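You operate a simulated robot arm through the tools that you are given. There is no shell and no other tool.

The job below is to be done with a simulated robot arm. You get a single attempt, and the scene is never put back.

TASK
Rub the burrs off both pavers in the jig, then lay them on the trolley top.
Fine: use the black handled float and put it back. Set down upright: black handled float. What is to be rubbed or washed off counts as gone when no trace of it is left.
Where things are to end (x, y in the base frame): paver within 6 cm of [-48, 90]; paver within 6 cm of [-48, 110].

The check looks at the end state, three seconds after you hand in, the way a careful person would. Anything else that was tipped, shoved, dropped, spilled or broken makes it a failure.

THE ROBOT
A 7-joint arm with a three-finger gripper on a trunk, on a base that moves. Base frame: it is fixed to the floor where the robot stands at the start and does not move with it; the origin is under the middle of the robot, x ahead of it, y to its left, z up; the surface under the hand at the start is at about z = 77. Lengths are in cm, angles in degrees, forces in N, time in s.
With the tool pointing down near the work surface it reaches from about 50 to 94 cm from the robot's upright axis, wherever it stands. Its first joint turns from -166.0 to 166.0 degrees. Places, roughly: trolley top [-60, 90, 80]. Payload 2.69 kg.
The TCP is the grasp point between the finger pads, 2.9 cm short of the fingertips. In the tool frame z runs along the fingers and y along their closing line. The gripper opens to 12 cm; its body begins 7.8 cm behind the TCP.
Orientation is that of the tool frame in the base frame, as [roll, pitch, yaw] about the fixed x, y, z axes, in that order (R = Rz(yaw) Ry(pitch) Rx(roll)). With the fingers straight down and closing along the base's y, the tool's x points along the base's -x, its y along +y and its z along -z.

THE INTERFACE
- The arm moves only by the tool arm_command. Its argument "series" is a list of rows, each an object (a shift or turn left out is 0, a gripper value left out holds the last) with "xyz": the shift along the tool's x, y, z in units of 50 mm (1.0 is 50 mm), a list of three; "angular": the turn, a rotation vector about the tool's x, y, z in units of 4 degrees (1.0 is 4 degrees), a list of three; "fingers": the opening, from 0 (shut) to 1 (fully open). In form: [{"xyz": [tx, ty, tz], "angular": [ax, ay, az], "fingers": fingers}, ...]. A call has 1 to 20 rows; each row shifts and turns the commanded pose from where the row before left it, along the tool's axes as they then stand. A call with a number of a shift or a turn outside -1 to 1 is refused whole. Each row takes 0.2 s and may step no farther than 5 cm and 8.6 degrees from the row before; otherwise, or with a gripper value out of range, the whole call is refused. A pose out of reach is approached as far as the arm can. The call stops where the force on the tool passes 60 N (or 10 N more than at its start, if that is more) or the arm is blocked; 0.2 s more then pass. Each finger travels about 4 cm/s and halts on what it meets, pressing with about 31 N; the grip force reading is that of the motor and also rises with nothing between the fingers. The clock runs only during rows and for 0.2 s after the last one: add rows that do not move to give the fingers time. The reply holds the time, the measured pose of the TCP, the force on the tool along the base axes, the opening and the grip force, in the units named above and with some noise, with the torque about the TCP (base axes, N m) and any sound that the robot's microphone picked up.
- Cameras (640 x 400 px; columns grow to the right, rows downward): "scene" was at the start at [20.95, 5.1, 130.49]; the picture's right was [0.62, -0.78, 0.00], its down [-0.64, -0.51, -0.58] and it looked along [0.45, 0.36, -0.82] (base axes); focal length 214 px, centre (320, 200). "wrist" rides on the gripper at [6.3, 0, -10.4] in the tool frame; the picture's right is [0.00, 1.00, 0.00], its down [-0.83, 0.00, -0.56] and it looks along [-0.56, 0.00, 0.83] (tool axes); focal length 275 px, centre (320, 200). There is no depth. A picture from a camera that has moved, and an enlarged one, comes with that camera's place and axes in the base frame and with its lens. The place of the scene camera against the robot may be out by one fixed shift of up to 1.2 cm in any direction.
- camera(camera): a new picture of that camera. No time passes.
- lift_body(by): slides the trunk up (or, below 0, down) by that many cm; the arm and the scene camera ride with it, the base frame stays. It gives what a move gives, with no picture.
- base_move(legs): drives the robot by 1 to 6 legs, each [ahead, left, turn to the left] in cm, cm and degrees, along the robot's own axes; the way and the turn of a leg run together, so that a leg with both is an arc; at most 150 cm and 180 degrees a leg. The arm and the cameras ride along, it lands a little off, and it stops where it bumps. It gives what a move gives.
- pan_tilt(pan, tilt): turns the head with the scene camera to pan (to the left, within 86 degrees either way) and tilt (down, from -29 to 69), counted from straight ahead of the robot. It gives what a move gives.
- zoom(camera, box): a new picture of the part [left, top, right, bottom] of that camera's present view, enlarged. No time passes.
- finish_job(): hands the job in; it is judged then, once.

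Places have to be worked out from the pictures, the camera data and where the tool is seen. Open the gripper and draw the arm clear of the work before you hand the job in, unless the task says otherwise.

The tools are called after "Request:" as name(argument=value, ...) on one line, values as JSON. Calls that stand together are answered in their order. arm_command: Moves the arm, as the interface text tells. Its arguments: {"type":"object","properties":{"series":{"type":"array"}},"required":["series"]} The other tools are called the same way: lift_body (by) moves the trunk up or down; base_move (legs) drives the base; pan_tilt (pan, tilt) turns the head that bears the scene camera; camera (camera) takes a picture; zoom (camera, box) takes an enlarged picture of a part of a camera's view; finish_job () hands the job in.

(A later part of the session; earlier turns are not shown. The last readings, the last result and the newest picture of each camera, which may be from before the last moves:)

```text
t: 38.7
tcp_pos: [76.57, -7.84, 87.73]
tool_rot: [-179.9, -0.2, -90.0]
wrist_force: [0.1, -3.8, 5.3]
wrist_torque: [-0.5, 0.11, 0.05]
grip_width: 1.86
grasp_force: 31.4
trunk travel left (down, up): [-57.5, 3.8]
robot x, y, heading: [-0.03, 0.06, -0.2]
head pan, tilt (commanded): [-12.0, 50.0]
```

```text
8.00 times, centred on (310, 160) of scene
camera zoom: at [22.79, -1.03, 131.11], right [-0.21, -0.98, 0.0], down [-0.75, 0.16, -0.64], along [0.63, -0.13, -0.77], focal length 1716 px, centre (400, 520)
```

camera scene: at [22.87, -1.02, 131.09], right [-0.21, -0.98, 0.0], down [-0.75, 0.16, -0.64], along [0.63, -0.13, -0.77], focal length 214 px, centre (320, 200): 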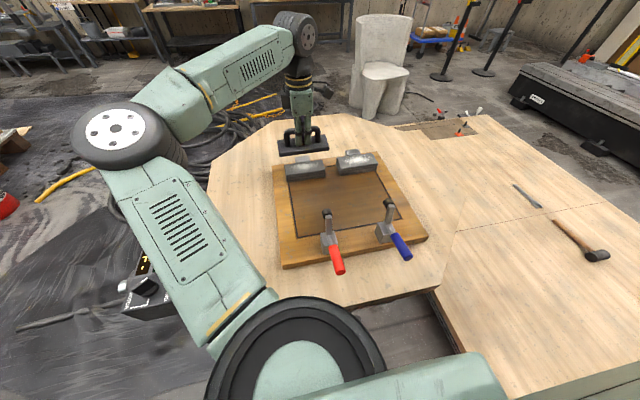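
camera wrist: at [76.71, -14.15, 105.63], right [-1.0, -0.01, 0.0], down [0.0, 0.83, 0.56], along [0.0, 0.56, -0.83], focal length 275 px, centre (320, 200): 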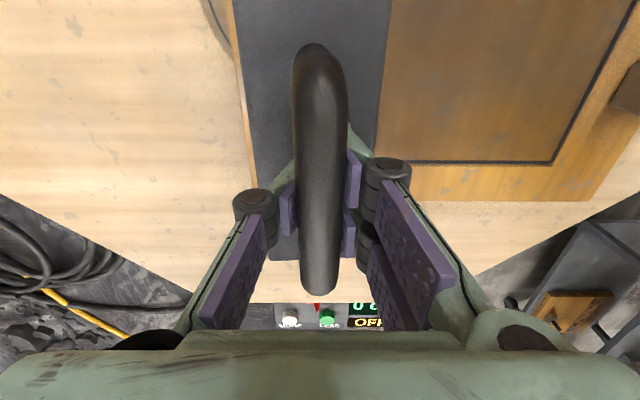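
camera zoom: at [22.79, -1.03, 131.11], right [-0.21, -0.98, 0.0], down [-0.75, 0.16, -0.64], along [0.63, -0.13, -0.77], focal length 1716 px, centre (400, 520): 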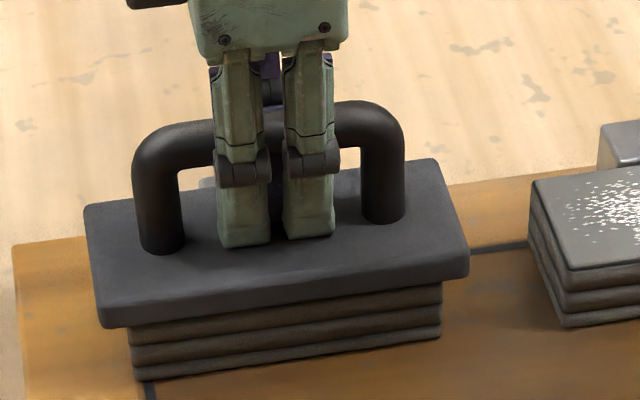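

The paver holds still under the rubbing. I'll press a little more and make several more strokes, with a small sideways spread.

Request:
arm_command(series=[{"xyz": [0, 0, 0.04], "fingers": 0}, {"xyz": [-0.2, 0, 0]}, {"xyz": [-0.2, 0, 0]}, {"xyz": [-0.2, 0, 0]}, {"xyz": [0.2, 0, 0]}, {"xyz": [0.2, 0, 0]}, {"xyz": [0.2, 0, 0]}, {"xyz": [0.2, 0, 0]}, {"xyz": [0.2, 0, 0]}, {"xyz": [0.2, 0, 0]}, {"xyz": [-0.2, 0, 0]}, {"xyz": [-0.2, 0, 0]}, {"xyz": [-0.2, 0, 0]}, {"xyz": [0, 0, 0]}])

Request:
arm_command(series=[{"xyz": [0, 0.08, 0], "fingers": 0}, {"xyz": [-0.2, 0, 0]}, {"xyz": [-0.2, 0, 0]}, {"xyz": [-0.2, 0, 0]}, {"xyz": [0.2, 0, 0]}, {"xyz": [0.2, 0, 0]}, {"xyz": [0.2, 0, 0]}, {"xyz": [0.2, 0, 0]}, {"xyz": [0.2, 0, 0]}, {"xyz": [0.2, 0, 0]}, {"xyz": [-0.2, 0, 0]}, {"xyz": [-0.2, 0, 0]}, {"xyz": [-0.2, 0, 0]}, {"xyz": [0, -0.08, 0]}, {"xyz": [0, 0, 0]}])

Request:
arm_command(series=[{"xyz": [0, 0, -0.2], "fingers": 0}, {"xyz": [0, 0, -0.4]}, {"xyz": [0, 0, -0.4]}, {"xyz": [0, 0, -0.4]}, {"xyz": [0, 0, -0.4]}, {"xyz": [0, 0, 0]}])

Request:
zoom(camera="scene", box=[250, 110, 410, 210])

```text
t: 41.7
tcp_pos: [76.45, -8.1, 87.69]
tool_rot: [-179.8, -0.1, -90.0]
wrist_force: [-0.3, -14.3, 23.5]
wrist_torque: [-0.63, 0.38, 0.14]
grip_width: 1.86
grasp_force: 31.0
trunk travel left (down, up): [-57.5, 3.8]
robot x, y, heading: [-0.19, -0.18, 0.1]
head pan, tilt (commanded): [-12.0, 50.0]
```

```text
t: 44.9
tcp_pos: [76.25, -8.09, 87.59]
tool_rot: [180.0, -0.1, -90.1]
wrist_force: [-23.2, -9.1, 21.9]
wrist_torque: [-0.59, 0.16, 0.03]
grip_width: 1.84
grasp_force: 31.0
trunk travel left (down, up): [-57.5, 3.8]
robot x, y, heading: [-0.17, 0.04, -0.3]
head pan, tilt (commanded): [-12.0, 50.0]
```

```text
t: 46.3
tcp_pos: [76.67, -7.86, 96.26]
tool_rot: [-180.0, 0.0, -90.0]
wrist_force: [-0.5, 0.4, -4.5]
wrist_torque: [-0.01, 0.03, -0.04]
grip_width: 1.88
grasp_force: 31.2
trunk travel left (down, up): [-57.5, 3.8]
robot x, y, heading: [0.14, 0.09, -0.2]
head pan, tilt (commanded): [-12.0, 50.0]
```

```text
4.00 times, centred on (330, 160) of scene
camera zoom: at [22.87, -1.02, 131.09], right [-0.21, -0.98, 0.0], down [-0.75, 0.16, -0.64], along [0.63, -0.13, -0.77], focal length 858 px, centre (280, 360)
```

zoom: 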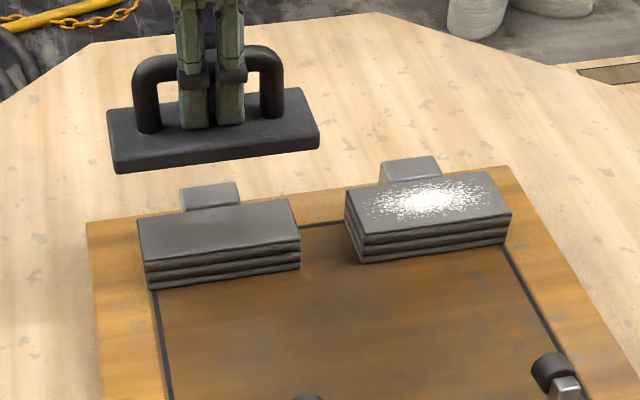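

Paver A's top looks clean. I'll zoom in to be sure no trace remains before going on to paver B.

Request:
zoom(camera="scene", box=[278, 148, 334, 186])

Request:
zoom(camera="scene", box=[330, 142, 386, 180])

```text
10.53 times, centred on (306, 167) of scene
camera zoom: at [22.87, -1.02, 131.09], right [-0.21, -0.98, 0.0], down [-0.75, 0.16, -0.64], along [0.63, -0.13, -0.77], focal length 2258 px, centre (467, 547)
```

zoom: 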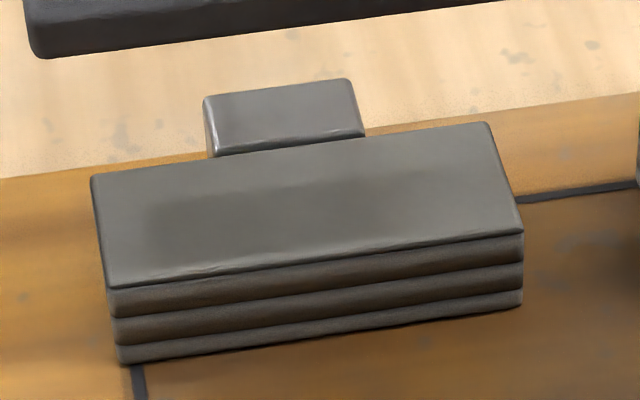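

```text
10.53 times, centred on (358, 161) of scene
camera zoom: at [22.87, -1.02, 131.09], right [-0.21, -0.98, 0.0], down [-0.75, 0.16, -0.64], along [0.63, -0.13, -0.77], focal length 2258 px, centre (-80, 610)
```

zoom: 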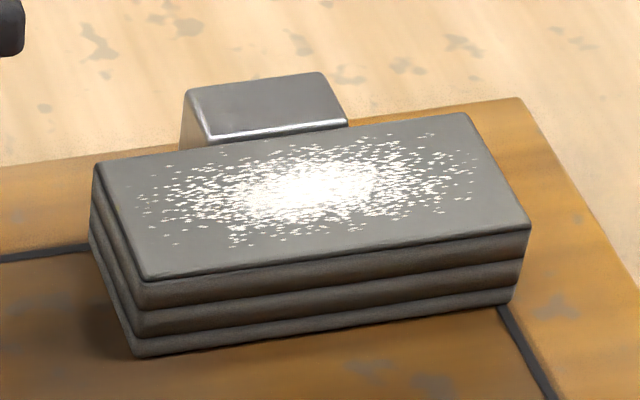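

Paver A is clean. Paver B is next, centred near y = −25.8; I'll move the float along and lower it to just above contact.

Request:
arm_command(series=[{"xyz": [0.3, 0, 0], "fingers": 0}, {"xyz": [0.5, 0, 0]}, {"xyz": [0.5, 0, 0]}, {"xyz": [0.5, 0, 0]}, {"xyz": [0.5, 0, 0]}, {"xyz": [0.5, 0, 0]}, {"xyz": [0.5, 0, 0]}, {"xyz": [0.29, 0, 0]}, {"xyz": [0, 0, 0.4]}, {"xyz": [0, 0, 0.5]}, {"xyz": [0, 0, 0.4]}, {"xyz": [0, 0, 0.2]}, {"xyz": [0, 0, 0]}])

Request:
zoom(camera="scene", box=[310, 110, 410, 190])

```text
t: 49.1
tcp_pos: [76.52, -25.88, 88.88]
tool_rot: [179.9, -0.1, -89.9]
wrist_force: [-0.1, 0.0, -3.9]
wrist_torque: [-0.03, 0.02, 0.01]
grip_width: 1.85
grasp_force: 31.1
trunk travel left (down, up): [-57.5, 3.8]
robot x, y, heading: [-0.19, -0.05, -0.1]
head pan, tilt (commanded): [-12.0, 50.0]
```

```text
5.00 times, centred on (360, 150) of scene
camera zoom: at [22.86, -1.03, 131.09], right [-0.21, -0.98, 0.0], down [-0.75, 0.16, -0.64], along [0.63, -0.13, -0.77], focal length 1072 px, centre (120, 450)
```

zoom: 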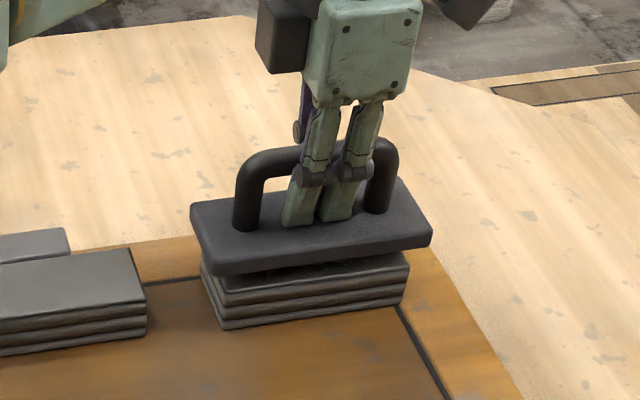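

The float hangs about a centimetre above paver B and is well centred over it. I'll creep down to contact.

Request:
arm_command(series=[{"xyz": [0, 0, 0.06], "fingers": 0}, {"xyz": [0, 0, 0.05]}, {"xyz": [0, 0, 0.05]}, {"xyz": [0, 0, 0.03]}, {"xyz": [0, 0, 0]}])

```text
t: 50.3
tcp_pos: [76.66, -25.93, 87.98]
tool_rot: [180.0, 0.0, -90.0]
wrist_force: [-0.5, 0.5, -3.0]
wrist_torque: [0.01, -0.01, 0.02]
grip_width: 1.87
grasp_force: 30.9
trunk travel left (down, up): [-57.5, 3.8]
robot x, y, heading: [0.32, -0.21, 0.0]
head pan, tilt (commanded): [-12.0, 50.0]
```

Request:
arm_command(series=[{"xyz": [0, 0, 0.04], "fingers": 0}, {"xyz": [0, 0, 0.04]}, {"xyz": [0, 0, 0]}])

```text
t: 51.1
tcp_pos: [76.54, -25.89, 87.57]
tool_rot: [-179.9, 0.0, -90.0]
wrist_force: [1.8, 0.5, 3.4]
wrist_torque: [0.12, 0.16, -0.04]
grip_width: 1.87
grasp_force: 30.8
trunk travel left (down, up): [-57.5, 3.8]
robot x, y, heading: [-0.01, -0.07, -0.0]
head pan, tilt (commanded): [-12.0, 50.0]
```

Contact again, about 7 N. I'll press a little more and rub with the same strokes.

Request:
arm_command(series=[{"xyz": [0, 0, 0.05], "fingers": 0}, {"xyz": [-0.18, 0, 0]}, {"xyz": [-0.18, 0, 0]}, {"xyz": [-0.18, 0, 0]}, {"xyz": [0.18, 0, 0]}, {"xyz": [0.18, 0, 0]}, {"xyz": [0.18, 0, 0]}, {"xyz": [0.18, 0, 0]}, {"xyz": [0.18, 0, 0]}, {"xyz": [0.18, 0, 0]}, {"xyz": [-0.18, 0, 0]}, {"xyz": [-0.18, 0, 0]}, {"xyz": [-0.18, 0, 0]}, {"xyz": [0, 0, 0]}])

Request:
arm_command(series=[{"xyz": [0, 0, 0.02], "fingers": 0}, {"xyz": [-0.2, 0, 0]}, {"xyz": [-0.2, 0, 0]}, {"xyz": [-0.2, 0, 0]}, {"xyz": [0.2, 0, 0]}, {"xyz": [0.2, 0, 0]}, {"xyz": [0.2, 0, 0]}, {"xyz": [0.2, 0, 0]}, {"xyz": [0.2, 0, 0]}, {"xyz": [0.2, 0, 0]}, {"xyz": [-0.2, 0, 0]}, {"xyz": [-0.2, 0, 0]}, {"xyz": [-0.2, 0, 0]}, {"xyz": [0, 0, 0]}])

Request:
arm_command(series=[{"xyz": [0, 0.08, 0], "fingers": 0}, {"xyz": [-0.2, 0, 0]}, {"xyz": [-0.2, 0, 0]}, {"xyz": [-0.2, 0, 0]}, {"xyz": [0.2, 0, 0]}, {"xyz": [0.2, 0, 0]}, {"xyz": [0.2, 0, 0]}, {"xyz": [0.2, 0, 0]}, {"xyz": [0.2, 0, 0]}, {"xyz": [0.2, 0, 0]}, {"xyz": [-0.2, 0, 0]}, {"xyz": [-0.2, 0, 0]}, {"xyz": [-0.2, 0, 0]}, {"xyz": [0, 0, 0]}])

Request:
arm_command(series=[{"xyz": [0, 0, -0.2], "fingers": 0}, {"xyz": [0, 0, -0.4]}, {"xyz": [0, 0, -0.4]}, {"xyz": [0, 0, -0.4]}, {"xyz": [0, 0, -0.4]}, {"xyz": [0, 0, 0]}])

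Request:
zoom(camera="scene", box=[330, 142, 386, 180])

Request:
zoom(camera="scene", box=[250, 110, 410, 210])

```text
t: 54.1
tcp_pos: [76.23, -26.26, 87.57]
tool_rot: [180.0, -0.3, -90.3]
wrist_force: [-9.1, -18.4, 23.8]
wrist_torque: [-0.67, 0.16, 0.04]
grip_width: 1.84
grasp_force: 30.9
trunk travel left (down, up): [-57.5, 3.8]
robot x, y, heading: [0.04, 0.09, 0.1]
head pan, tilt (commanded): [-12.0, 50.0]
```

```text
t: 57.1
tcp_pos: [76.2, -26.06, 87.83]
tool_rot: [-179.7, -0.4, -90.3]
wrist_force: [0.2, -18.2, 33.5]
wrist_torque: [-0.59, -0.12, -0.02]
grip_width: 1.87
grasp_force: 31.7
trunk travel left (down, up): [-57.5, 3.8]
robot x, y, heading: [-0.19, 0.23, 0.0]
head pan, tilt (commanded): [-12.0, 50.0]
```

```text
t: 60.1
tcp_pos: [75.86, -26.22, 87.63]
tool_rot: [-179.8, -0.3, -90.2]
wrist_force: [-4.7, -14.9, 30.2]
wrist_torque: [-0.78, 0.08, -0.09]
grip_width: 1.86
grasp_force: 30.8
trunk travel left (down, up): [-57.5, 3.8]
robot x, y, heading: [-0.07, 0.32, 0.2]
head pan, tilt (commanded): [-12.0, 50.0]
```

```text
t: 61.5
tcp_pos: [76.17, -25.77, 96.1]
tool_rot: [180.0, 0.0, -89.9]
wrist_force: [-0.3, -0.1, -3.2]
wrist_torque: [0.0, 0.01, 0.01]
grip_width: 1.86
grasp_force: 30.8
trunk travel left (down, up): [-57.5, 3.8]
robot x, y, heading: [0.14, -0.19, 0.1]
head pan, tilt (commanded): [-12.0, 50.0]
```

```text
10.53 times, centred on (358, 161) of scene
camera zoom: at [22.87, -1.03, 131.09], right [-0.21, -0.98, 0.0], down [-0.75, 0.16, -0.64], along [0.63, -0.13, -0.77], focal length 2258 px, centre (-80, 610)
```

zoom: 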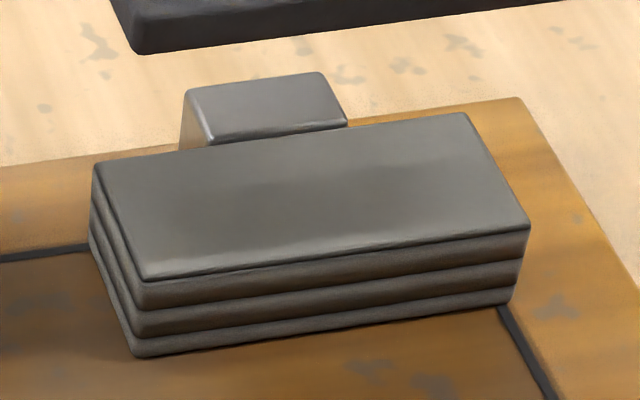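

```text
4.00 times, centred on (330, 160) of scene
camera zoom: at [22.87, -1.03, 131.09], right [-0.21, -0.98, 0.0], down [-0.75, 0.16, -0.64], along [0.63, -0.13, -0.77], focal length 858 px, centre (280, 360)
```

zoom: 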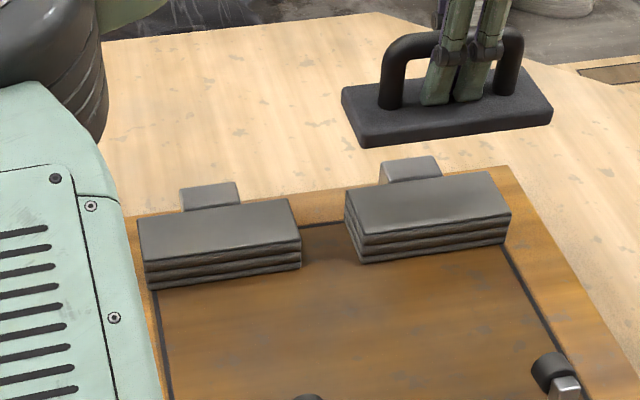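

Both pavers now look completely clean. Next I'll carry the float back to its spot at (72.1, 13.2), still high, then turn it back to its original orientation.

Request:
arm_command(series=[{"xyz": [-0.3, 0.05, 0], "fingers": 0}, {"xyz": [-0.5, 0.05, 0]}, {"xyz": [-0.5, 0.05, 0]}, {"xyz": [-0.5, 0.05, 0]}, {"xyz": [-0.5, 0.05, 0]}, {"xyz": [-0.5, 0.05, 0]}, {"xyz": [-0.5, 0.05, 0]}, {"xyz": [-0.5, 0.05, 0]}, {"xyz": [-0.5, 0.05, 0]}, {"xyz": [-0.5, 0.05, 0]}, {"xyz": [-0.5, 0.05, 0]}, {"xyz": [-0.5, 0.05, 0]}, {"xyz": [-0.5, 0.05, 0]}, {"xyz": [-0.5, 0.05, 0]}, {"xyz": [-0.5, 0.05, 0]}, {"xyz": [-0.5, 0.05, 0]}, {"xyz": [0, 0, 0]}])

Request:
arm_command(series=[{"angular": [0, 0, 0.5], "fingers": 0}, {"angular": [0, 0, 1]}, {"angular": [0, 0, 1]}, {"angular": [0, 0, 1]}, {"angular": [0, 0, 1]}, {"angular": [0, 0, 1]}, {"angular": [0, 0, 1]}, {"angular": [0, 0, 1]}, {"angular": [0, 0, 1]}, {"angular": [0, 0, 1]}, {"angular": [0, 0, 1]}, {"angular": [0, 0, 1]}])

Request:
arm_command(series=[{"angular": [0, 0, 1], "fingers": 0}, {"angular": [0, 0, 1]}, {"angular": [0, 0, 1]}, {"angular": [0, 0, 1]}, {"angular": [0, 0, 1]}, {"angular": [0, 0, 1]}, {"angular": [0, 0, 1]}, {"angular": [0, 0, 1]}, {"angular": [0, 0, 1]}, {"angular": [0, 0, 1]}, {"angular": [0, 0, 1]}, {"angular": [0, 0, 0]}])

Request:
camera(camera="wrist")

Request:
camera(camera="scene")

```text
t: 65.1
tcp_pos: [72.22, 13.09, 96.33]
tool_rot: [-180.0, 0.0, -90.0]
wrist_force: [0.5, 0.3, -3.5]
wrist_torque: [-0.01, 0.01, -0.01]
grip_width: 1.88
grasp_force: 31.1
trunk travel left (down, up): [-57.5, 3.8]
robot x, y, heading: [-0.06, 0.04, -0.1]
head pan, tilt (commanded): [-12.0, 50.0]
```

```text
t: 67.7
tcp_pos: [72.28, 13.19, 96.12]
tool_rot: [-180.0, 0.0, -136.2]
wrist_force: [0.1, 0.0, -3.9]
wrist_torque: [-0.02, -0.01, -0.02]
grip_width: 1.85
grasp_force: 31.1
trunk travel left (down, up): [-57.5, 3.8]
robot x, y, heading: [0.4, -0.0, -0.1]
head pan, tilt (commanded): [-12.0, 50.0]
```

```text
t: 70.3
tcp_pos: [72.1, 13.08, 96.28]
tool_rot: [-180.0, 0.0, 179.9]
wrist_force: [-0.6, 0.3, -3.5]
wrist_torque: [0.01, 0.01, 0.06]
grip_width: 1.86
grasp_force: 31.6
trunk travel left (down, up): [-57.5, 3.8]
robot x, y, heading: [0.21, -0.29, -0.2]
head pan, tilt (commanded): [-12.0, 50.0]
```

```text
taken
camera wrist: at [66.0, 13.12, 106.63], right [0.0, 1.0, 0.0], down [0.83, 0.0, 0.56], along [0.56, 0.0, -0.83], focal length 275 px, centre (320, 200)
```

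wrist: 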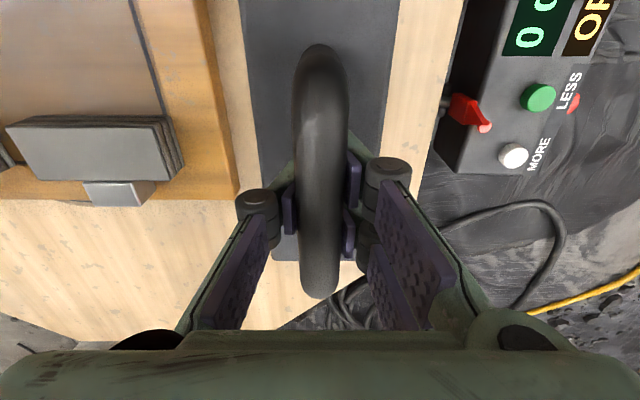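

```text
taken
camera scene: at [22.86, -1.02, 131.09], right [-0.21, -0.98, 0.0], down [-0.75, 0.16, -0.64], along [0.63, -0.13, -0.77], focal length 214 px, centre (320, 200)
```

scene: 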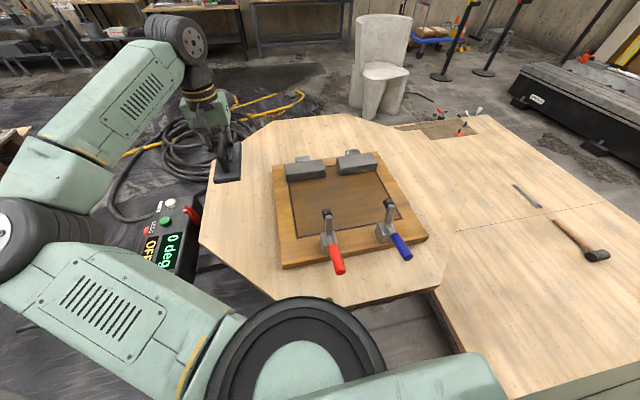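

The float is back over its place in the original orientation. I'll lower it to just above the table, then creep down to contact.

Request:
arm_command(series=[{"xyz": [0, 0, 0.4], "fingers": 0}, {"xyz": [0, 0, 0.5]}, {"xyz": [0, 0, 0.5]}, {"xyz": [0, 0, 0.5]}, {"xyz": [0, 0, 0.4]}, {"xyz": [0, 0, 0.25]}, {"xyz": [0, 0, 0.1]}, {"xyz": [0, 0, 0]}])

```text
t: 72.1
tcp_pos: [72.24, 13.14, 82.88]
tool_rot: [179.9, -0.1, 180.0]
wrist_force: [0.6, 0.2, -3.2]
wrist_torque: [-0.06, -0.01, 0.0]
grip_width: 1.83
grasp_force: 30.3
trunk travel left (down, up): [-57.5, 3.8]
robot x, y, heading: [-0.07, 0.02, 0.0]
head pan, tilt (commanded): [-12.0, 50.0]
```

Request:
arm_command(series=[{"xyz": [0, 0, 0.05], "fingers": 0}, {"xyz": [0, 0, 0.05]}, {"xyz": [0, 0, 0.04]}, {"xyz": [0, 0, 0]}])

```text
t: 73.1
tcp_pos: [72.25, 13.28, 82.19]
tool_rot: [179.9, 0.0, 180.0]
wrist_force: [0.0, -0.4, -4.3]
wrist_torque: [-0.02, -0.03, 0.05]
grip_width: 1.85
grasp_force: 31.6
trunk travel left (down, up): [-57.5, 3.8]
robot x, y, heading: [-0.16, 0.02, -0.0]
head pan, tilt (commanded): [-12.0, 50.0]
```

Request:
arm_command(series=[{"xyz": [0, 0, 0.04], "fingers": 0}, {"xyz": [0, 0, 0.04]}, {"xyz": [0, 0, 0]}])

```text
t: 73.9
tcp_pos: [72.3, 13.2, 81.85]
tool_rot: [-180.0, 0.0, 180.0]
wrist_force: [-0.8, 0.1, -4.5]
wrist_torque: [-0.02, -0.02, -0.01]
grip_width: 1.88
grasp_force: 31.4
trunk travel left (down, up): [-57.5, 3.8]
robot x, y, heading: [-0.27, 0.05, -0.1]
head pan, tilt (commanded): [-12.0, 50.0]
```

Request:
arm_command(series=[{"xyz": [0, 0, 0.03], "fingers": 0}, {"xyz": [0, 0, 0.03]}, {"xyz": [0, 0, 0]}])

Request:
zoom(camera="scene", box=[200, 130, 290, 220])

```text
t: 74.7
tcp_pos: [72.26, 13.27, 81.6]
tool_rot: [-179.9, 0.0, 180.0]
wrist_force: [0.2, -0.9, -4.5]
wrist_torque: [-0.04, 0.02, 0.0]
grip_width: 1.84
grasp_force: 31.1
trunk travel left (down, up): [-57.5, 3.8]
robot x, y, heading: [-0.24, -0.07, -0.1]
head pan, tilt (commanded): [-12.0, 50.0]
```

```text
4.44 times, centred on (245, 175) of scene
camera zoom: at [22.86, -1.02, 131.09], right [-0.21, -0.98, 0.0], down [-0.75, 0.16, -0.64], along [0.63, -0.13, -0.77], focal length 953 px, centre (653, 311)
```

zoom: 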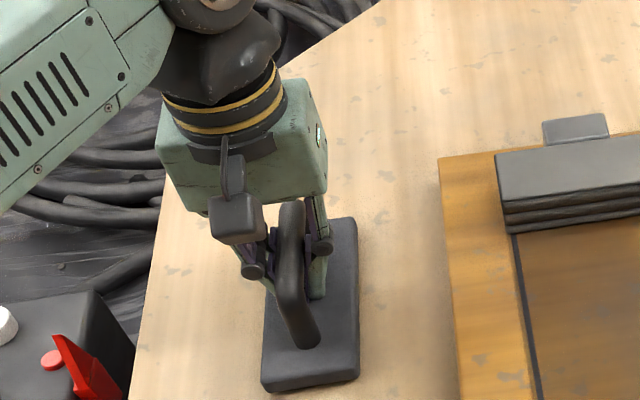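

No table contact yet at 81.6 (the pressing pushed the bar up a little in the grip). I'll creep on down.

Request:
arm_command(series=[{"xyz": [0, 0, 0.03], "fingers": 0}, {"xyz": [0, 0, 0.03]}, {"xyz": [0, 0, 0]}])

```text
t: 75.5
tcp_pos: [72.21, 13.09, 81.27]
tool_rot: [-179.9, 0.0, -180.0]
wrist_force: [-0.5, 0.6, -3.3]
wrist_torque: [0.01, -0.03, 0.0]
grip_width: 1.86
grasp_force: 31.5
trunk travel left (down, up): [-57.5, 3.8]
robot x, y, heading: [-0.18, 0.06, -0.1]
head pan, tilt (commanded): [-12.0, 50.0]
```

Request:
arm_command(series=[{"xyz": [0, 0, 0.02], "fingers": 0}, {"xyz": [0, 0, 0.02]}, {"xyz": [0, 0, 0]}])

```text
t: 76.3
tcp_pos: [72.23, 13.15, 81.23]
tool_rot: [179.9, 0.0, 180.0]
wrist_force: [2.3, -1.2, 3.2]
wrist_torque: [0.19, 0.44, 0.0]
grip_width: 1.86
grasp_force: 31.4
trunk travel left (down, up): [-57.5, 3.8]
robot x, y, heading: [-0.32, 0.15, -0.3]
head pan, tilt (commanded): [-12.0, 50.0]
```

Now the float stands on the table (about 7 N). I'll open the fingers and draw straight up.

Request:
arm_command(series=[{"fingers": 0.55}, {"fingers": 0.55}, {"fingers": 0.55}, {"fingers": 0.55}, {"fingers": 0.55}, {"fingers": 0.55}, {"fingers": 0.55}, {"fingers": 0.55}])

Request:
camera(camera="wrist")

```text
t: 78.1
tcp_pos: [72.26, 13.28, 81.13]
tool_rot: [-180.0, 0.0, 180.0]
wrist_force: [-0.7, -0.5, -0.1]
wrist_torque: [0.04, 0.01, -0.01]
grip_width: 6.61
grasp_force: 0.1
trunk travel left (down, up): [-57.5, 3.8]
robot x, y, heading: [0.25, 0.17, -0.1]
head pan, tilt (commanded): [-12.0, 50.0]
```

```text
taken
camera wrist: at [65.98, 13.21, 91.51], right [0.0, 1.0, 0.0], down [0.83, 0.0, 0.56], along [0.56, 0.0, -0.83], focal length 275 px, centre (320, 200)
```

wrist: 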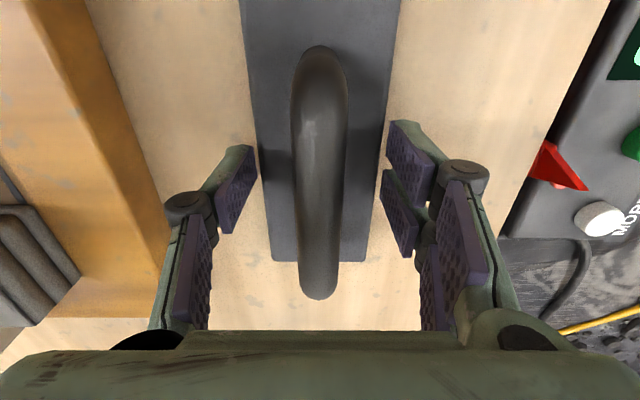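

Fingers are clear of the handle and the float stands free. I'll raise the hand and check its place.

Request:
arm_command(series=[{"xyz": [0, 0, -0.3], "fingers": 0.55}, {"xyz": [0, 0, -0.6]}, {"xyz": [0, 0, -0.8]}, {"xyz": [0, 0, -0.8]}, {"xyz": [0, 0, -0.6]}, {"xyz": [0, 0, 0], "fingers": 1}, {"xyz": [0, 0, 0]}, {"xyz": [0, 0, 0]}, {"xyz": [0, 0, 0]}])

Request:
camera(camera="wrist")

Request:
zoom(camera="scene", box=[200, 120, 420, 280])

```text
t: 80.1
tcp_pos: [72.27, 13.35, 96.64]
tool_rot: [-180.0, 0.0, 179.9]
wrist_force: [0.3, -0.8, 0.5]
wrist_torque: [0.0, 0.02, 0.01]
grip_width: 12.01
grasp_force: 0.1
trunk travel left (down, up): [-57.5, 3.8]
robot x, y, heading: [0.2, 0.21, -0.0]
head pan, tilt (commanded): [-12.0, 50.0]
```

```text
taken
camera wrist: at [66.03, 13.33, 106.99], right [0.0, 1.0, 0.0], down [0.83, 0.0, 0.56], along [0.56, 0.0, -0.83], focal length 275 px, centre (320, 200)
```

wrist: 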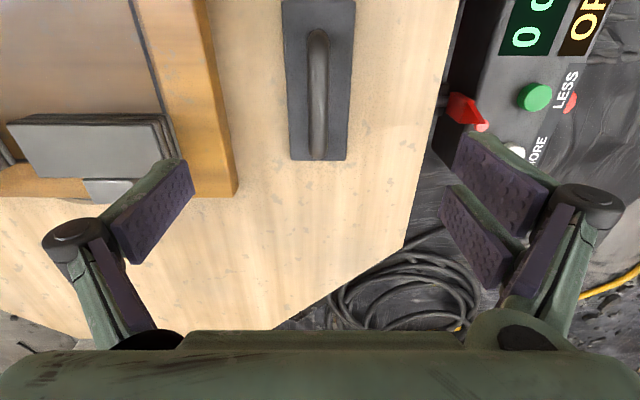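

```text
2.50 times, centred on (310, 200) of scene
camera zoom: at [22.83, -1.02, 131.1], right [-0.21, -0.98, 0.0], down [-0.75, 0.16, -0.64], along [0.63, -0.13, -0.77], focal length 536 px, centre (345, 200)
```

zoom: 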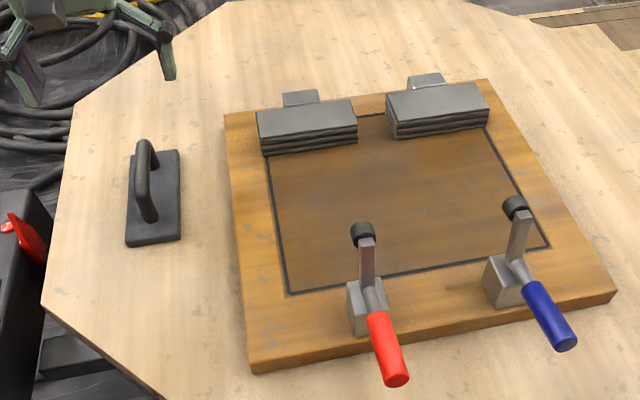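

The float is back in its original spot, upright. Before picking up the pavers I want to see the finger shape closely.

Request:
zoom(camera="scene", box=[190, 70, 290, 150])

Request:
zoom(camera="wrist", box=[420, 110, 640, 330])

Request:
zoom(camera="wrist", box=[0, 100, 260, 340])

```text
5.00 times, centred on (240, 110) of scene
camera zoom: at [22.83, -1.02, 131.1], right [-0.21, -0.98, 0.0], down [-0.75, 0.16, -0.64], along [0.63, -0.13, -0.77], focal length 1072 px, centre (720, 650)
```

zoom: 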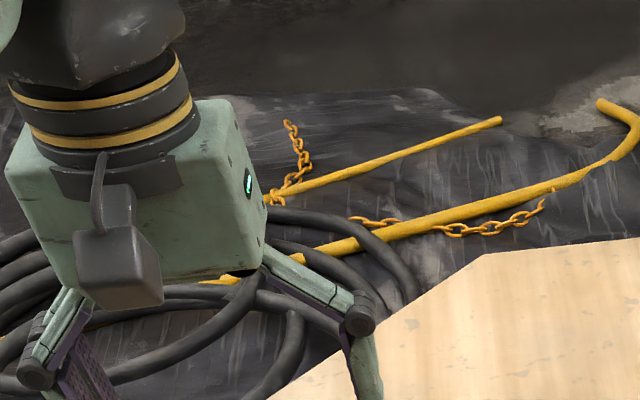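

```text
1.82 times, centred on (530, 220) of wrist
camera zoom: at [66.03, 13.33, 106.99], right [0.0, 1.0, 0.0], down [0.83, 0.0, 0.56], along [0.56, 0.0, -0.83], focal length 500 px, centre (-62, 164)
```

zoom: 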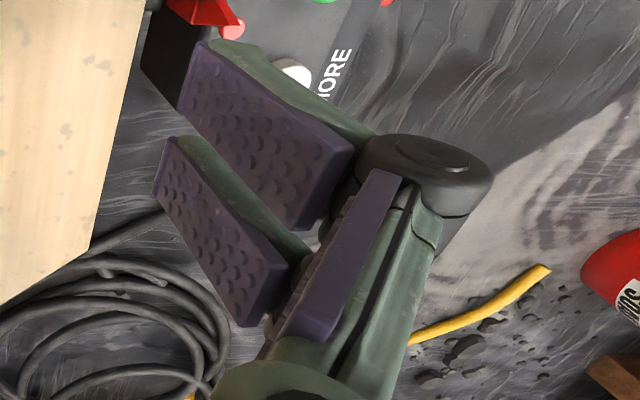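

```text
1.67 times, centred on (130, 220) of wrist
camera zoom: at [66.03, 13.33, 106.99], right [0.0, 1.0, 0.0], down [0.83, 0.0, 0.56], along [0.56, 0.0, -0.83], focal length 459 px, centre (637, 167)
```

zoom: 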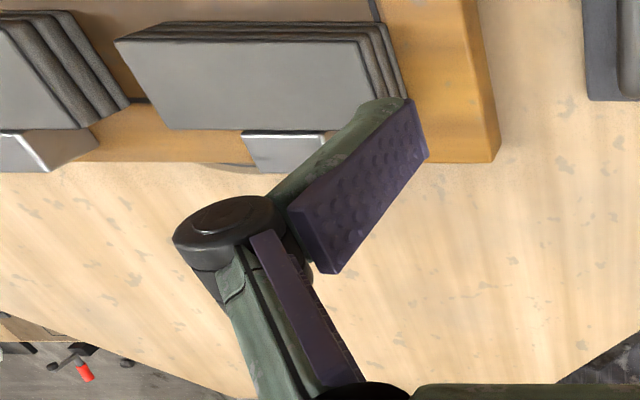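

The fingers each have a distal pad with narrow tips. I'll move over the jig to re-measure both pavers after rubbing.

Request:
arm_command(series=[{"xyz": [0.2, -0.9, 0]}, {"xyz": [0.2, -0.9, 0]}, {"xyz": [0.2, -0.9, 0]}, {"xyz": [0.2, -0.9, 0]}, {"xyz": [0.2, -0.9, 0]}, {"xyz": [0.2, -0.9, 0]}, {"xyz": [0.06, -0.67, 0]}, {"xyz": [0, 0, 0]}])

Request:
camera(camera="wrist")

Request:
zoom(camera="wrist", box=[210, 150, 450, 300])

```text
t: 81.9
tcp_pos: [65.87, -17.24, 96.44]
tool_rot: [-180.0, 0.0, -180.0]
wrist_force: [-0.3, -0.7, -0.5]
wrist_torque: [0.01, 0.0, -0.01]
grip_width: 12.01
grasp_force: 0.0
trunk travel left (down, up): [-57.5, 3.8]
robot x, y, heading: [0.07, 0.11, -0.2]
head pan, tilt (commanded): [-12.0, 50.0]
```

```text
taken
camera wrist: at [59.56, -17.31, 106.8], right [0.0, 1.0, 0.0], down [0.83, 0.0, 0.56], along [0.56, 0.0, -0.83], focal length 275 px, centre (320, 200)
```

wrist: 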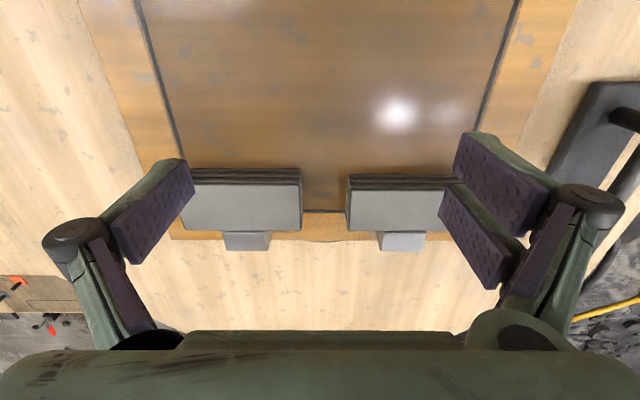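

```text
2.67 times, centred on (330, 225) of wrist
camera zoom: at [59.56, -17.31, 106.8], right [0.0, 1.0, 0.0], down [0.83, 0.0, 0.56], along [0.56, 0.0, -0.83], focal length 734 px, centre (293, 133)
```

zoom: 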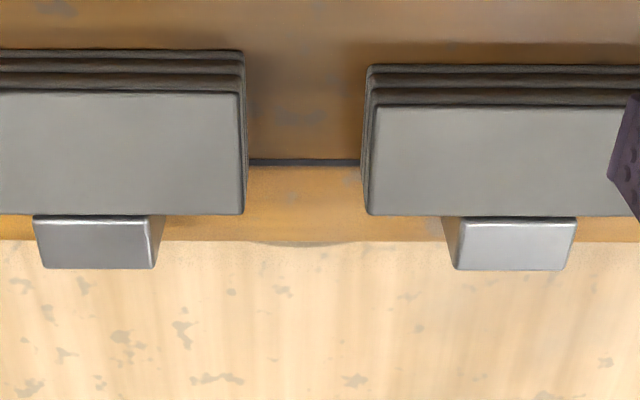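

Paver A spans x 74.0–79.4, y −14.2…−1.4; its stop covers only y −10.3…−5.6. I'll grip A near its +y end (clear of the stop), draw it off the stop, then regrip in the middle. First I go above it and turn the tool 90°.

Request:
arm_command(series=[{"xyz": [-0.55, 0.69, 0], "fingers": 0.75}, {"xyz": [-0.54, 0.69, 0]}, {"xyz": [-0.54, 0.69, 0]}, {"xyz": [-0.54, 0.68, 0]}, {"angular": [0, 0, -1]}, {"angular": [0, 0, -1]}, {"angular": [0, 0, -1]}, {"angular": [0, 0, -1]}, {"angular": [0, 0, -1]}, {"angular": [0, 0, -1]}, {"angular": [0, 0, -1]}, {"angular": [0, 0, -1]}, {"angular": [0, 0, -1]}, {"angular": [0, 0, -1]}, {"angular": [0, 0, -1]}])

Request:
arm_command(series=[{"angular": [0, 0, -1]}, {"angular": [0, 0, -1]}, {"angular": [0, 0, -1]}, {"angular": [0, 0, -1]}, {"angular": [0, 0, -1]}, {"angular": [0, 0, -1]}, {"angular": [0, 0, -1]}, {"angular": [0, 0, -1]}, {"angular": [0, 0, -1]}, {"angular": [0, 0, -1]}, {"angular": [0, 0, -1]}, {"angular": [0, 0, -0.5]}, {"xyz": [0, 0, 0]}])

Request:
camera(camera="wrist")

Request:
zoom(camera="scene", box=[250, 80, 410, 200])

```text
t: 85.1
tcp_pos: [76.74, -3.48, 96.63]
tool_rot: [180.0, 0.1, -136.0]
wrist_force: [0.2, 0.2, 0.1]
wrist_torque: [0.0, -0.02, 0.02]
grip_width: 8.97
grasp_force: 0.0
trunk travel left (down, up): [-57.5, 3.8]
robot x, y, heading: [0.38, -0.05, -0.0]
head pan, tilt (commanded): [-12.0, 50.0]
```

```text
t: 87.9
tcp_pos: [76.75, -3.36, 96.59]
tool_rot: [-180.0, 0.0, -90.0]
wrist_force: [-0.3, 0.5, 0.3]
wrist_torque: [-0.02, 0.0, -0.04]
grip_width: 9.01
grasp_force: 0.0
trunk travel left (down, up): [-57.5, 3.8]
robot x, y, heading: [0.42, -0.27, 0.1]
head pan, tilt (commanded): [-12.0, 50.0]
```

```text
taken
camera wrist: at [76.87, -9.73, 106.99], right [-1.0, 0.0, 0.0], down [0.0, 0.83, 0.56], along [0.0, 0.56, -0.83], focal length 275 px, centre (320, 200)
```

wrist: 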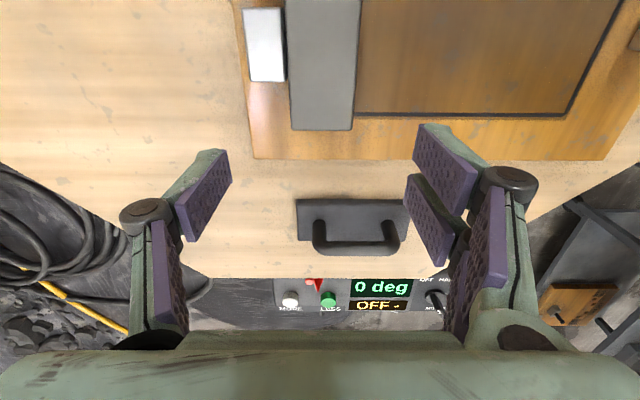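

```text
3.33 times, centred on (330, 140) of scene
camera zoom: at [22.83, -1.02, 131.1], right [-0.21, -0.98, 0.0], down [-0.75, 0.16, -0.64], along [0.63, -0.13, -0.77], focal length 715 px, centre (287, 400)
```

zoom: 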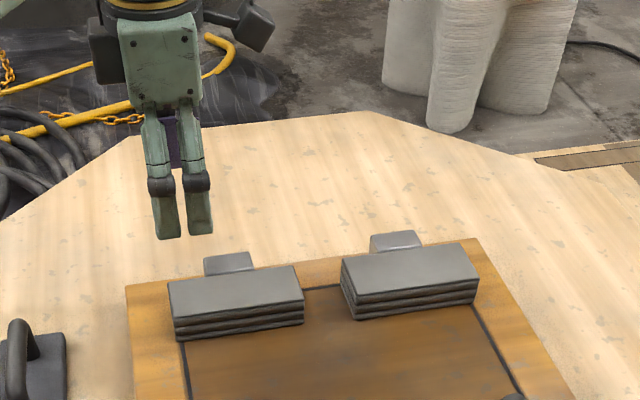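

The wrist view confirms A's near end at y ≈ −1.3 and the stop ending at y ≈ −5.3, so the single finger at y ≈ −3.3 will pass clear. Descending carefully to z ≈ 83.6.

Request:
arm_command(series=[{"xyz": [-0.03, 0, 0.5]}, {"xyz": [0, 0, 0.7]}, {"xyz": [0, 0, 0.6]}, {"xyz": [0, 0, 0.4]}, {"xyz": [0, 0, 0.2]}, {"xyz": [0, 0, 0.1]}, {"xyz": [0, 0, 0.1]}, {"xyz": [0, 0, 0]}])

Request:
camera(camera="wrist")

Request:
zoom(camera="scene", box=[260, 110, 360, 190])

```text
t: 89.7
tcp_pos: [76.74, -3.31, 83.67]
tool_rot: [-180.0, 0.0, -90.1]
wrist_force: [0.0, 0.1, 0.0]
wrist_torque: [0.02, 0.0, 0.03]
grip_width: 9.03
grasp_force: 0.0
trunk travel left (down, up): [-57.5, 3.8]
robot x, y, heading: [-0.19, -0.11, 0.3]
head pan, tilt (commanded): [-12.0, 50.0]
```

```text
taken
camera wrist: at [76.84, -9.5, 94.01], right [-1.0, 0.0, 0.0], down [0.0, 0.83, 0.56], along [0.0, 0.56, -0.83], focal length 275 px, centre (320, 200)
```

wrist: 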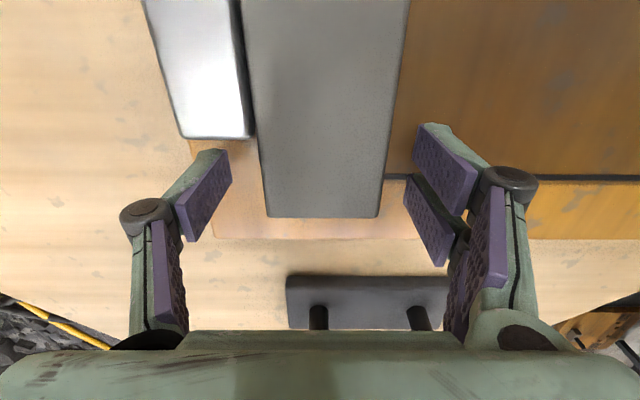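

```text
5.00 times, centred on (310, 150) of scene
camera zoom: at [22.83, -1.02, 131.1], right [-0.21, -0.98, 0.0], down [-0.75, 0.16, -0.64], along [0.63, -0.13, -0.77], focal length 1072 px, centre (370, 450)
```

zoom: 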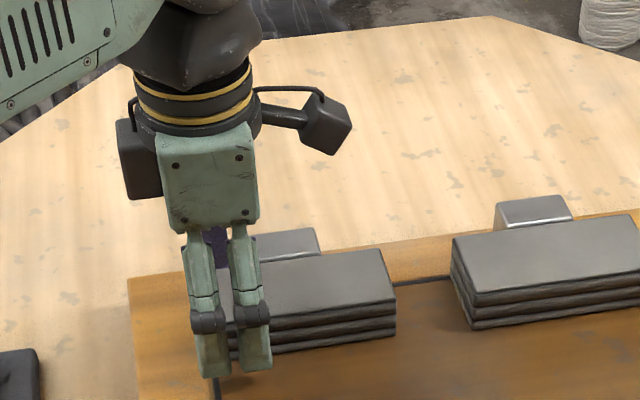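

The single finger clears the stop's end by about half a centimetre. I'll go 2 mm lower and close on the paver.

Request:
arm_command(series=[{"xyz": [0, 0, 0.04]}, {"fingers": 0}, {"fingers": 0}, {"fingers": 0}, {"fingers": 0}, {"fingers": 0}, {"fingers": 0}, {"fingers": 0}, {"fingers": 0}])

Request:
camera(camera="wrist")

Request:
zoom(camera="scene", box=[260, 110, 360, 190])

```text
t: 91.7
tcp_pos: [76.68, -3.25, 83.4]
tool_rot: [-179.9, 0.0, -90.0]
wrist_force: [-5.2, -0.1, 1.1]
wrist_torque: [-0.05, 0.15, -0.25]
grip_width: 5.46
grasp_force: 31.1
trunk travel left (down, up): [-57.5, 3.8]
robot x, y, heading: [-0.33, -0.1, 0.0]
head pan, tilt (commanded): [-12.0, 50.0]
```

```text
taken
camera wrist: at [76.82, -9.53, 93.87], right [-1.0, 0.0, 0.0], down [0.0, 0.83, 0.56], along [0.0, 0.56, -0.83], focal length 275 px, centre (320, 200)
```

wrist: 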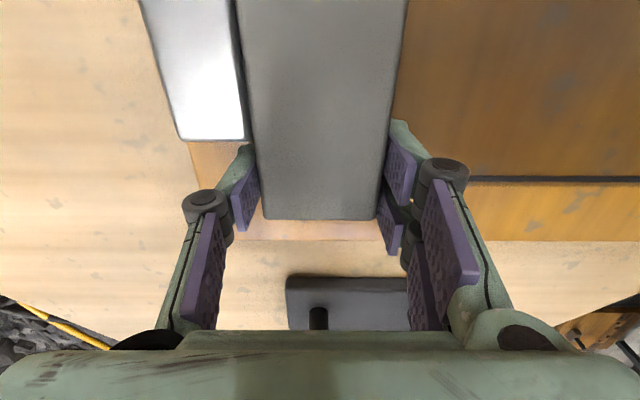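

```text
5.00 times, centred on (310, 150) of scene
camera zoom: at [22.8, -1.02, 131.11], right [-0.21, -0.98, 0.0], down [-0.75, 0.16, -0.64], along [0.63, -0.13, -0.77], focal length 1072 px, centre (370, 450)
```

zoom: 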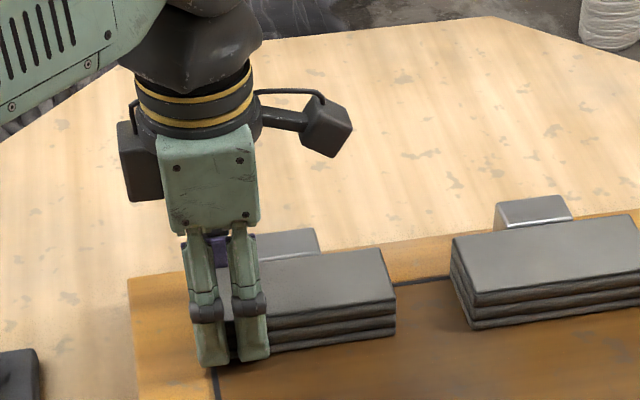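

Gripped at 5.46 cm. I'll raise it a few millimetres and draw it 5 cm toward −x (tool +y), away from the stop.

Request:
arm_command(series=[{"xyz": [0, 0, -0.05], "fingers": 0}, {"xyz": [0, 0.1, 0]}, {"xyz": [0, 0.1, 0]}, {"xyz": [0, 0.15, 0]}, {"xyz": [0, 0.15, 0]}, {"xyz": [0, 0.15, 0]}, {"xyz": [0, 0.15, 0]}, {"xyz": [0, 0.1, 0]}, {"xyz": [0, 0.1, 0]}, {"xyz": [0, 0, 0]}])

Request:
camera(camera="wrist")

Request:
zoom(camera="scene", box=[260, 120, 380, 200])

```text
t: 93.9
tcp_pos: [71.81, -3.31, 83.69]
tool_rot: [179.9, 0.0, -89.9]
wrist_force: [-0.1, -0.4, -5.9]
wrist_torque: [0.24, 0.01, 0.02]
grip_width: 5.44
grasp_force: 31.1
trunk travel left (down, up): [-57.5, 3.8]
robot x, y, heading: [-0.03, 0.16, 0.1]
head pan, tilt (commanded): [-12.0, 50.0]
```

```text
taken
camera wrist: at [71.86, -9.54, 94.07], right [-1.0, 0.0, 0.0], down [0.0, 0.83, 0.56], along [0.0, 0.56, -0.83], focal length 275 px, centre (320, 200)
```

wrist: 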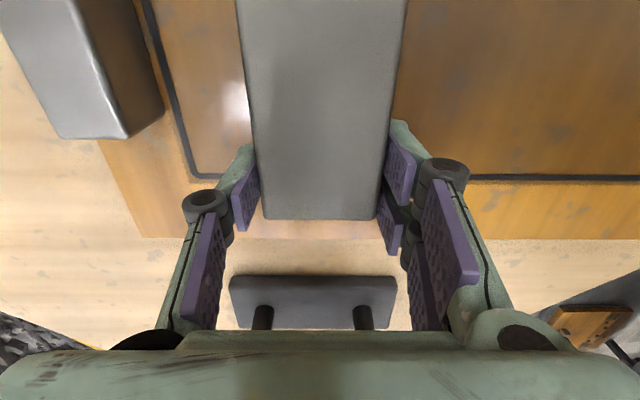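

```text
5.00 times, centred on (320, 160) of scene
camera zoom: at [22.87, -1.03, 131.09], right [-0.21, -0.98, 0.0], down [-0.75, 0.16, -0.64], along [0.63, -0.13, -0.77], focal length 1072 px, centre (320, 400)
```

zoom: 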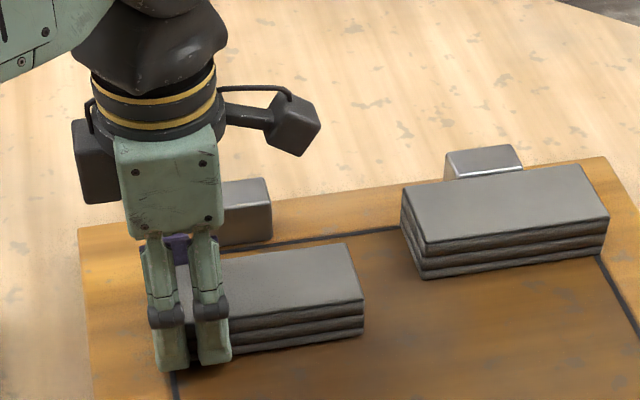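

The whole paver came along, carried level (5.9 N weight). I'll set it down on the board, release, shift 4.5 cm to its middle and regrip there.

Request:
arm_command(series=[{"xyz": [0, 0, 0.04], "fingers": 0}, {"xyz": [0, 0, 0.03]}, {"xyz": [0, 0, 0], "fingers": 0.68}, {"xyz": [0, 0, 0]}, {"xyz": [0, 0, 0]}, {"xyz": [0, 0, 0]}, {"xyz": [0, 0, 0]}])

Request:
arm_command(series=[{"xyz": [0, 0, -0.4]}, {"xyz": [0, 0, -0.4]}, {"xyz": [0.45, 0, 0]}, {"xyz": [0.45, 0, 0]}, {"xyz": [0, 0, 0]}])

Request:
camera(camera="wrist")

Request:
zoom(camera="scene", box=[260, 120, 380, 200])

```text
t: 95.5
tcp_pos: [71.95, -3.25, 83.34]
tool_rot: [180.0, 0.0, -89.9]
wrist_force: [0.6, 0.1, -0.8]
wrist_torque: [0.01, 0.02, 0.02]
grip_width: 8.15
grasp_force: 0.0
trunk travel left (down, up): [-57.5, 3.8]
robot x, y, heading: [-0.17, -0.0, 0.0]
head pan, tilt (commanded): [-12.0, 50.0]
```

```text
t: 96.7
tcp_pos: [71.8, -7.53, 87.39]
tool_rot: [180.0, 0.0, -90.0]
wrist_force: [-0.5, 0.5, -0.5]
wrist_torque: [0.01, -0.03, 0.0]
grip_width: 8.16
grasp_force: 0.1
trunk travel left (down, up): [-57.5, 3.8]
robot x, y, heading: [-0.08, 0.15, 0.3]
head pan, tilt (commanded): [-12.0, 50.0]
```

```text
taken
camera wrist: at [71.84, -13.82, 97.78], right [-1.0, 0.0, 0.0], down [0.0, 0.83, 0.56], along [0.0, 0.56, -0.83], focal length 275 px, centre (320, 200)
```

wrist: 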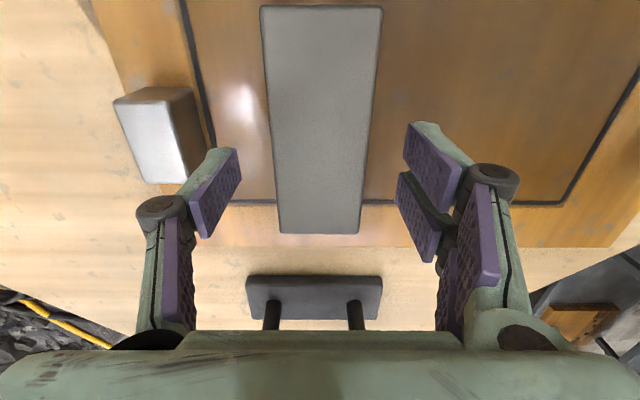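

```text
5.00 times, centred on (320, 160) of scene
camera zoom: at [22.83, -1.02, 131.1], right [-0.21, -0.98, 0.0], down [-0.75, 0.16, -0.64], along [0.63, -0.13, -0.77], focal length 1072 px, centre (320, 400)
```

zoom: 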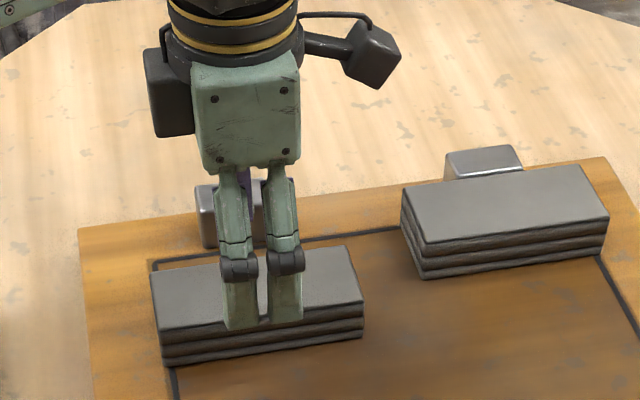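

The paver is square under the hand, centre y ≈ −7.8. I'll go down to z ≈ 83.4 and grip it in the middle.

Request:
arm_command(series=[{"xyz": [0.05, 0, 0.3]}, {"xyz": [0, 0, 0.3]}, {"xyz": [0, 0, 0.2]}, {"xyz": [0, 0, 0]}, {"fingers": 0}, {"fingers": 0}, {"fingers": 0}, {"fingers": 0}, {"fingers": 0}, {"fingers": 0}, {"fingers": 0}])

Request:
arm_command(series=[{"xyz": [0, 0, -0.1], "fingers": 0}, {"xyz": [0, 0, -0.2]}, {"xyz": [0, 0, -0.4]}, {"xyz": [0, 0, -0.5]}, {"xyz": [0, 0, -0.5]}, {"xyz": [0, 0, -0.5]}, {"xyz": [0, 0, -0.5]}, {"xyz": [0, 0, -0.3]}, {"xyz": [0, 0, 0]}])

Request:
camera(camera="wrist")

Request:
camera(camera="scene")

```text
t: 99.1
tcp_pos: [71.67, -7.87, 83.23]
tool_rot: [-180.0, 0.0, -90.1]
wrist_force: [1.8, 0.1, 0.5]
wrist_torque: [-0.14, -0.15, 0.04]
grip_width: 5.49
grasp_force: 31.0
trunk travel left (down, up): [-57.5, 3.8]
robot x, y, heading: [0.05, -0.02, 0.2]
head pan, tilt (commanded): [-12.0, 50.0]
```

```text
t: 101.1
tcp_pos: [71.71, -8.31, 98.04]
tool_rot: [-180.0, -0.1, -89.9]
wrist_force: [-0.8, 0.6, -5.7]
wrist_torque: [-0.02, -0.02, 0.01]
grip_width: 5.48
grasp_force: 31.2
trunk travel left (down, up): [-57.5, 3.8]
robot x, y, heading: [-0.09, -0.2, -0.0]
head pan, tilt (commanded): [-12.0, 50.0]
```

```text
taken
camera wrist: at [71.81, -14.55, 108.57], right [-1.0, 0.0, 0.0], down [0.0, 0.83, 0.56], along [0.0, 0.56, -0.83], focal length 275 px, centre (320, 200)
```

wrist: 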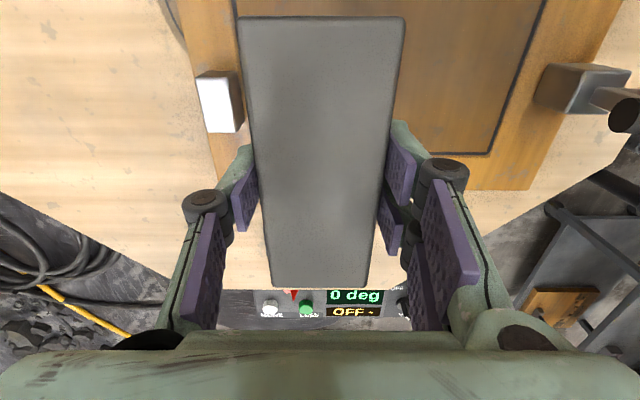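

```text
taken
camera scene: at [22.88, -1.02, 131.09], right [-0.21, -0.98, 0.0], down [-0.75, 0.16, -0.64], along [0.63, -0.13, -0.77], focal length 214 px, centre (320, 200)
```

scene: 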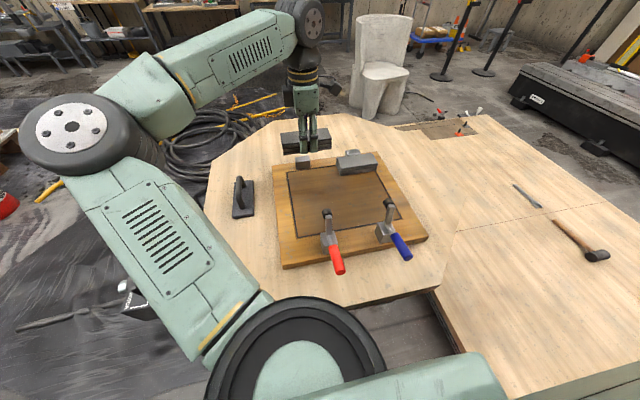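

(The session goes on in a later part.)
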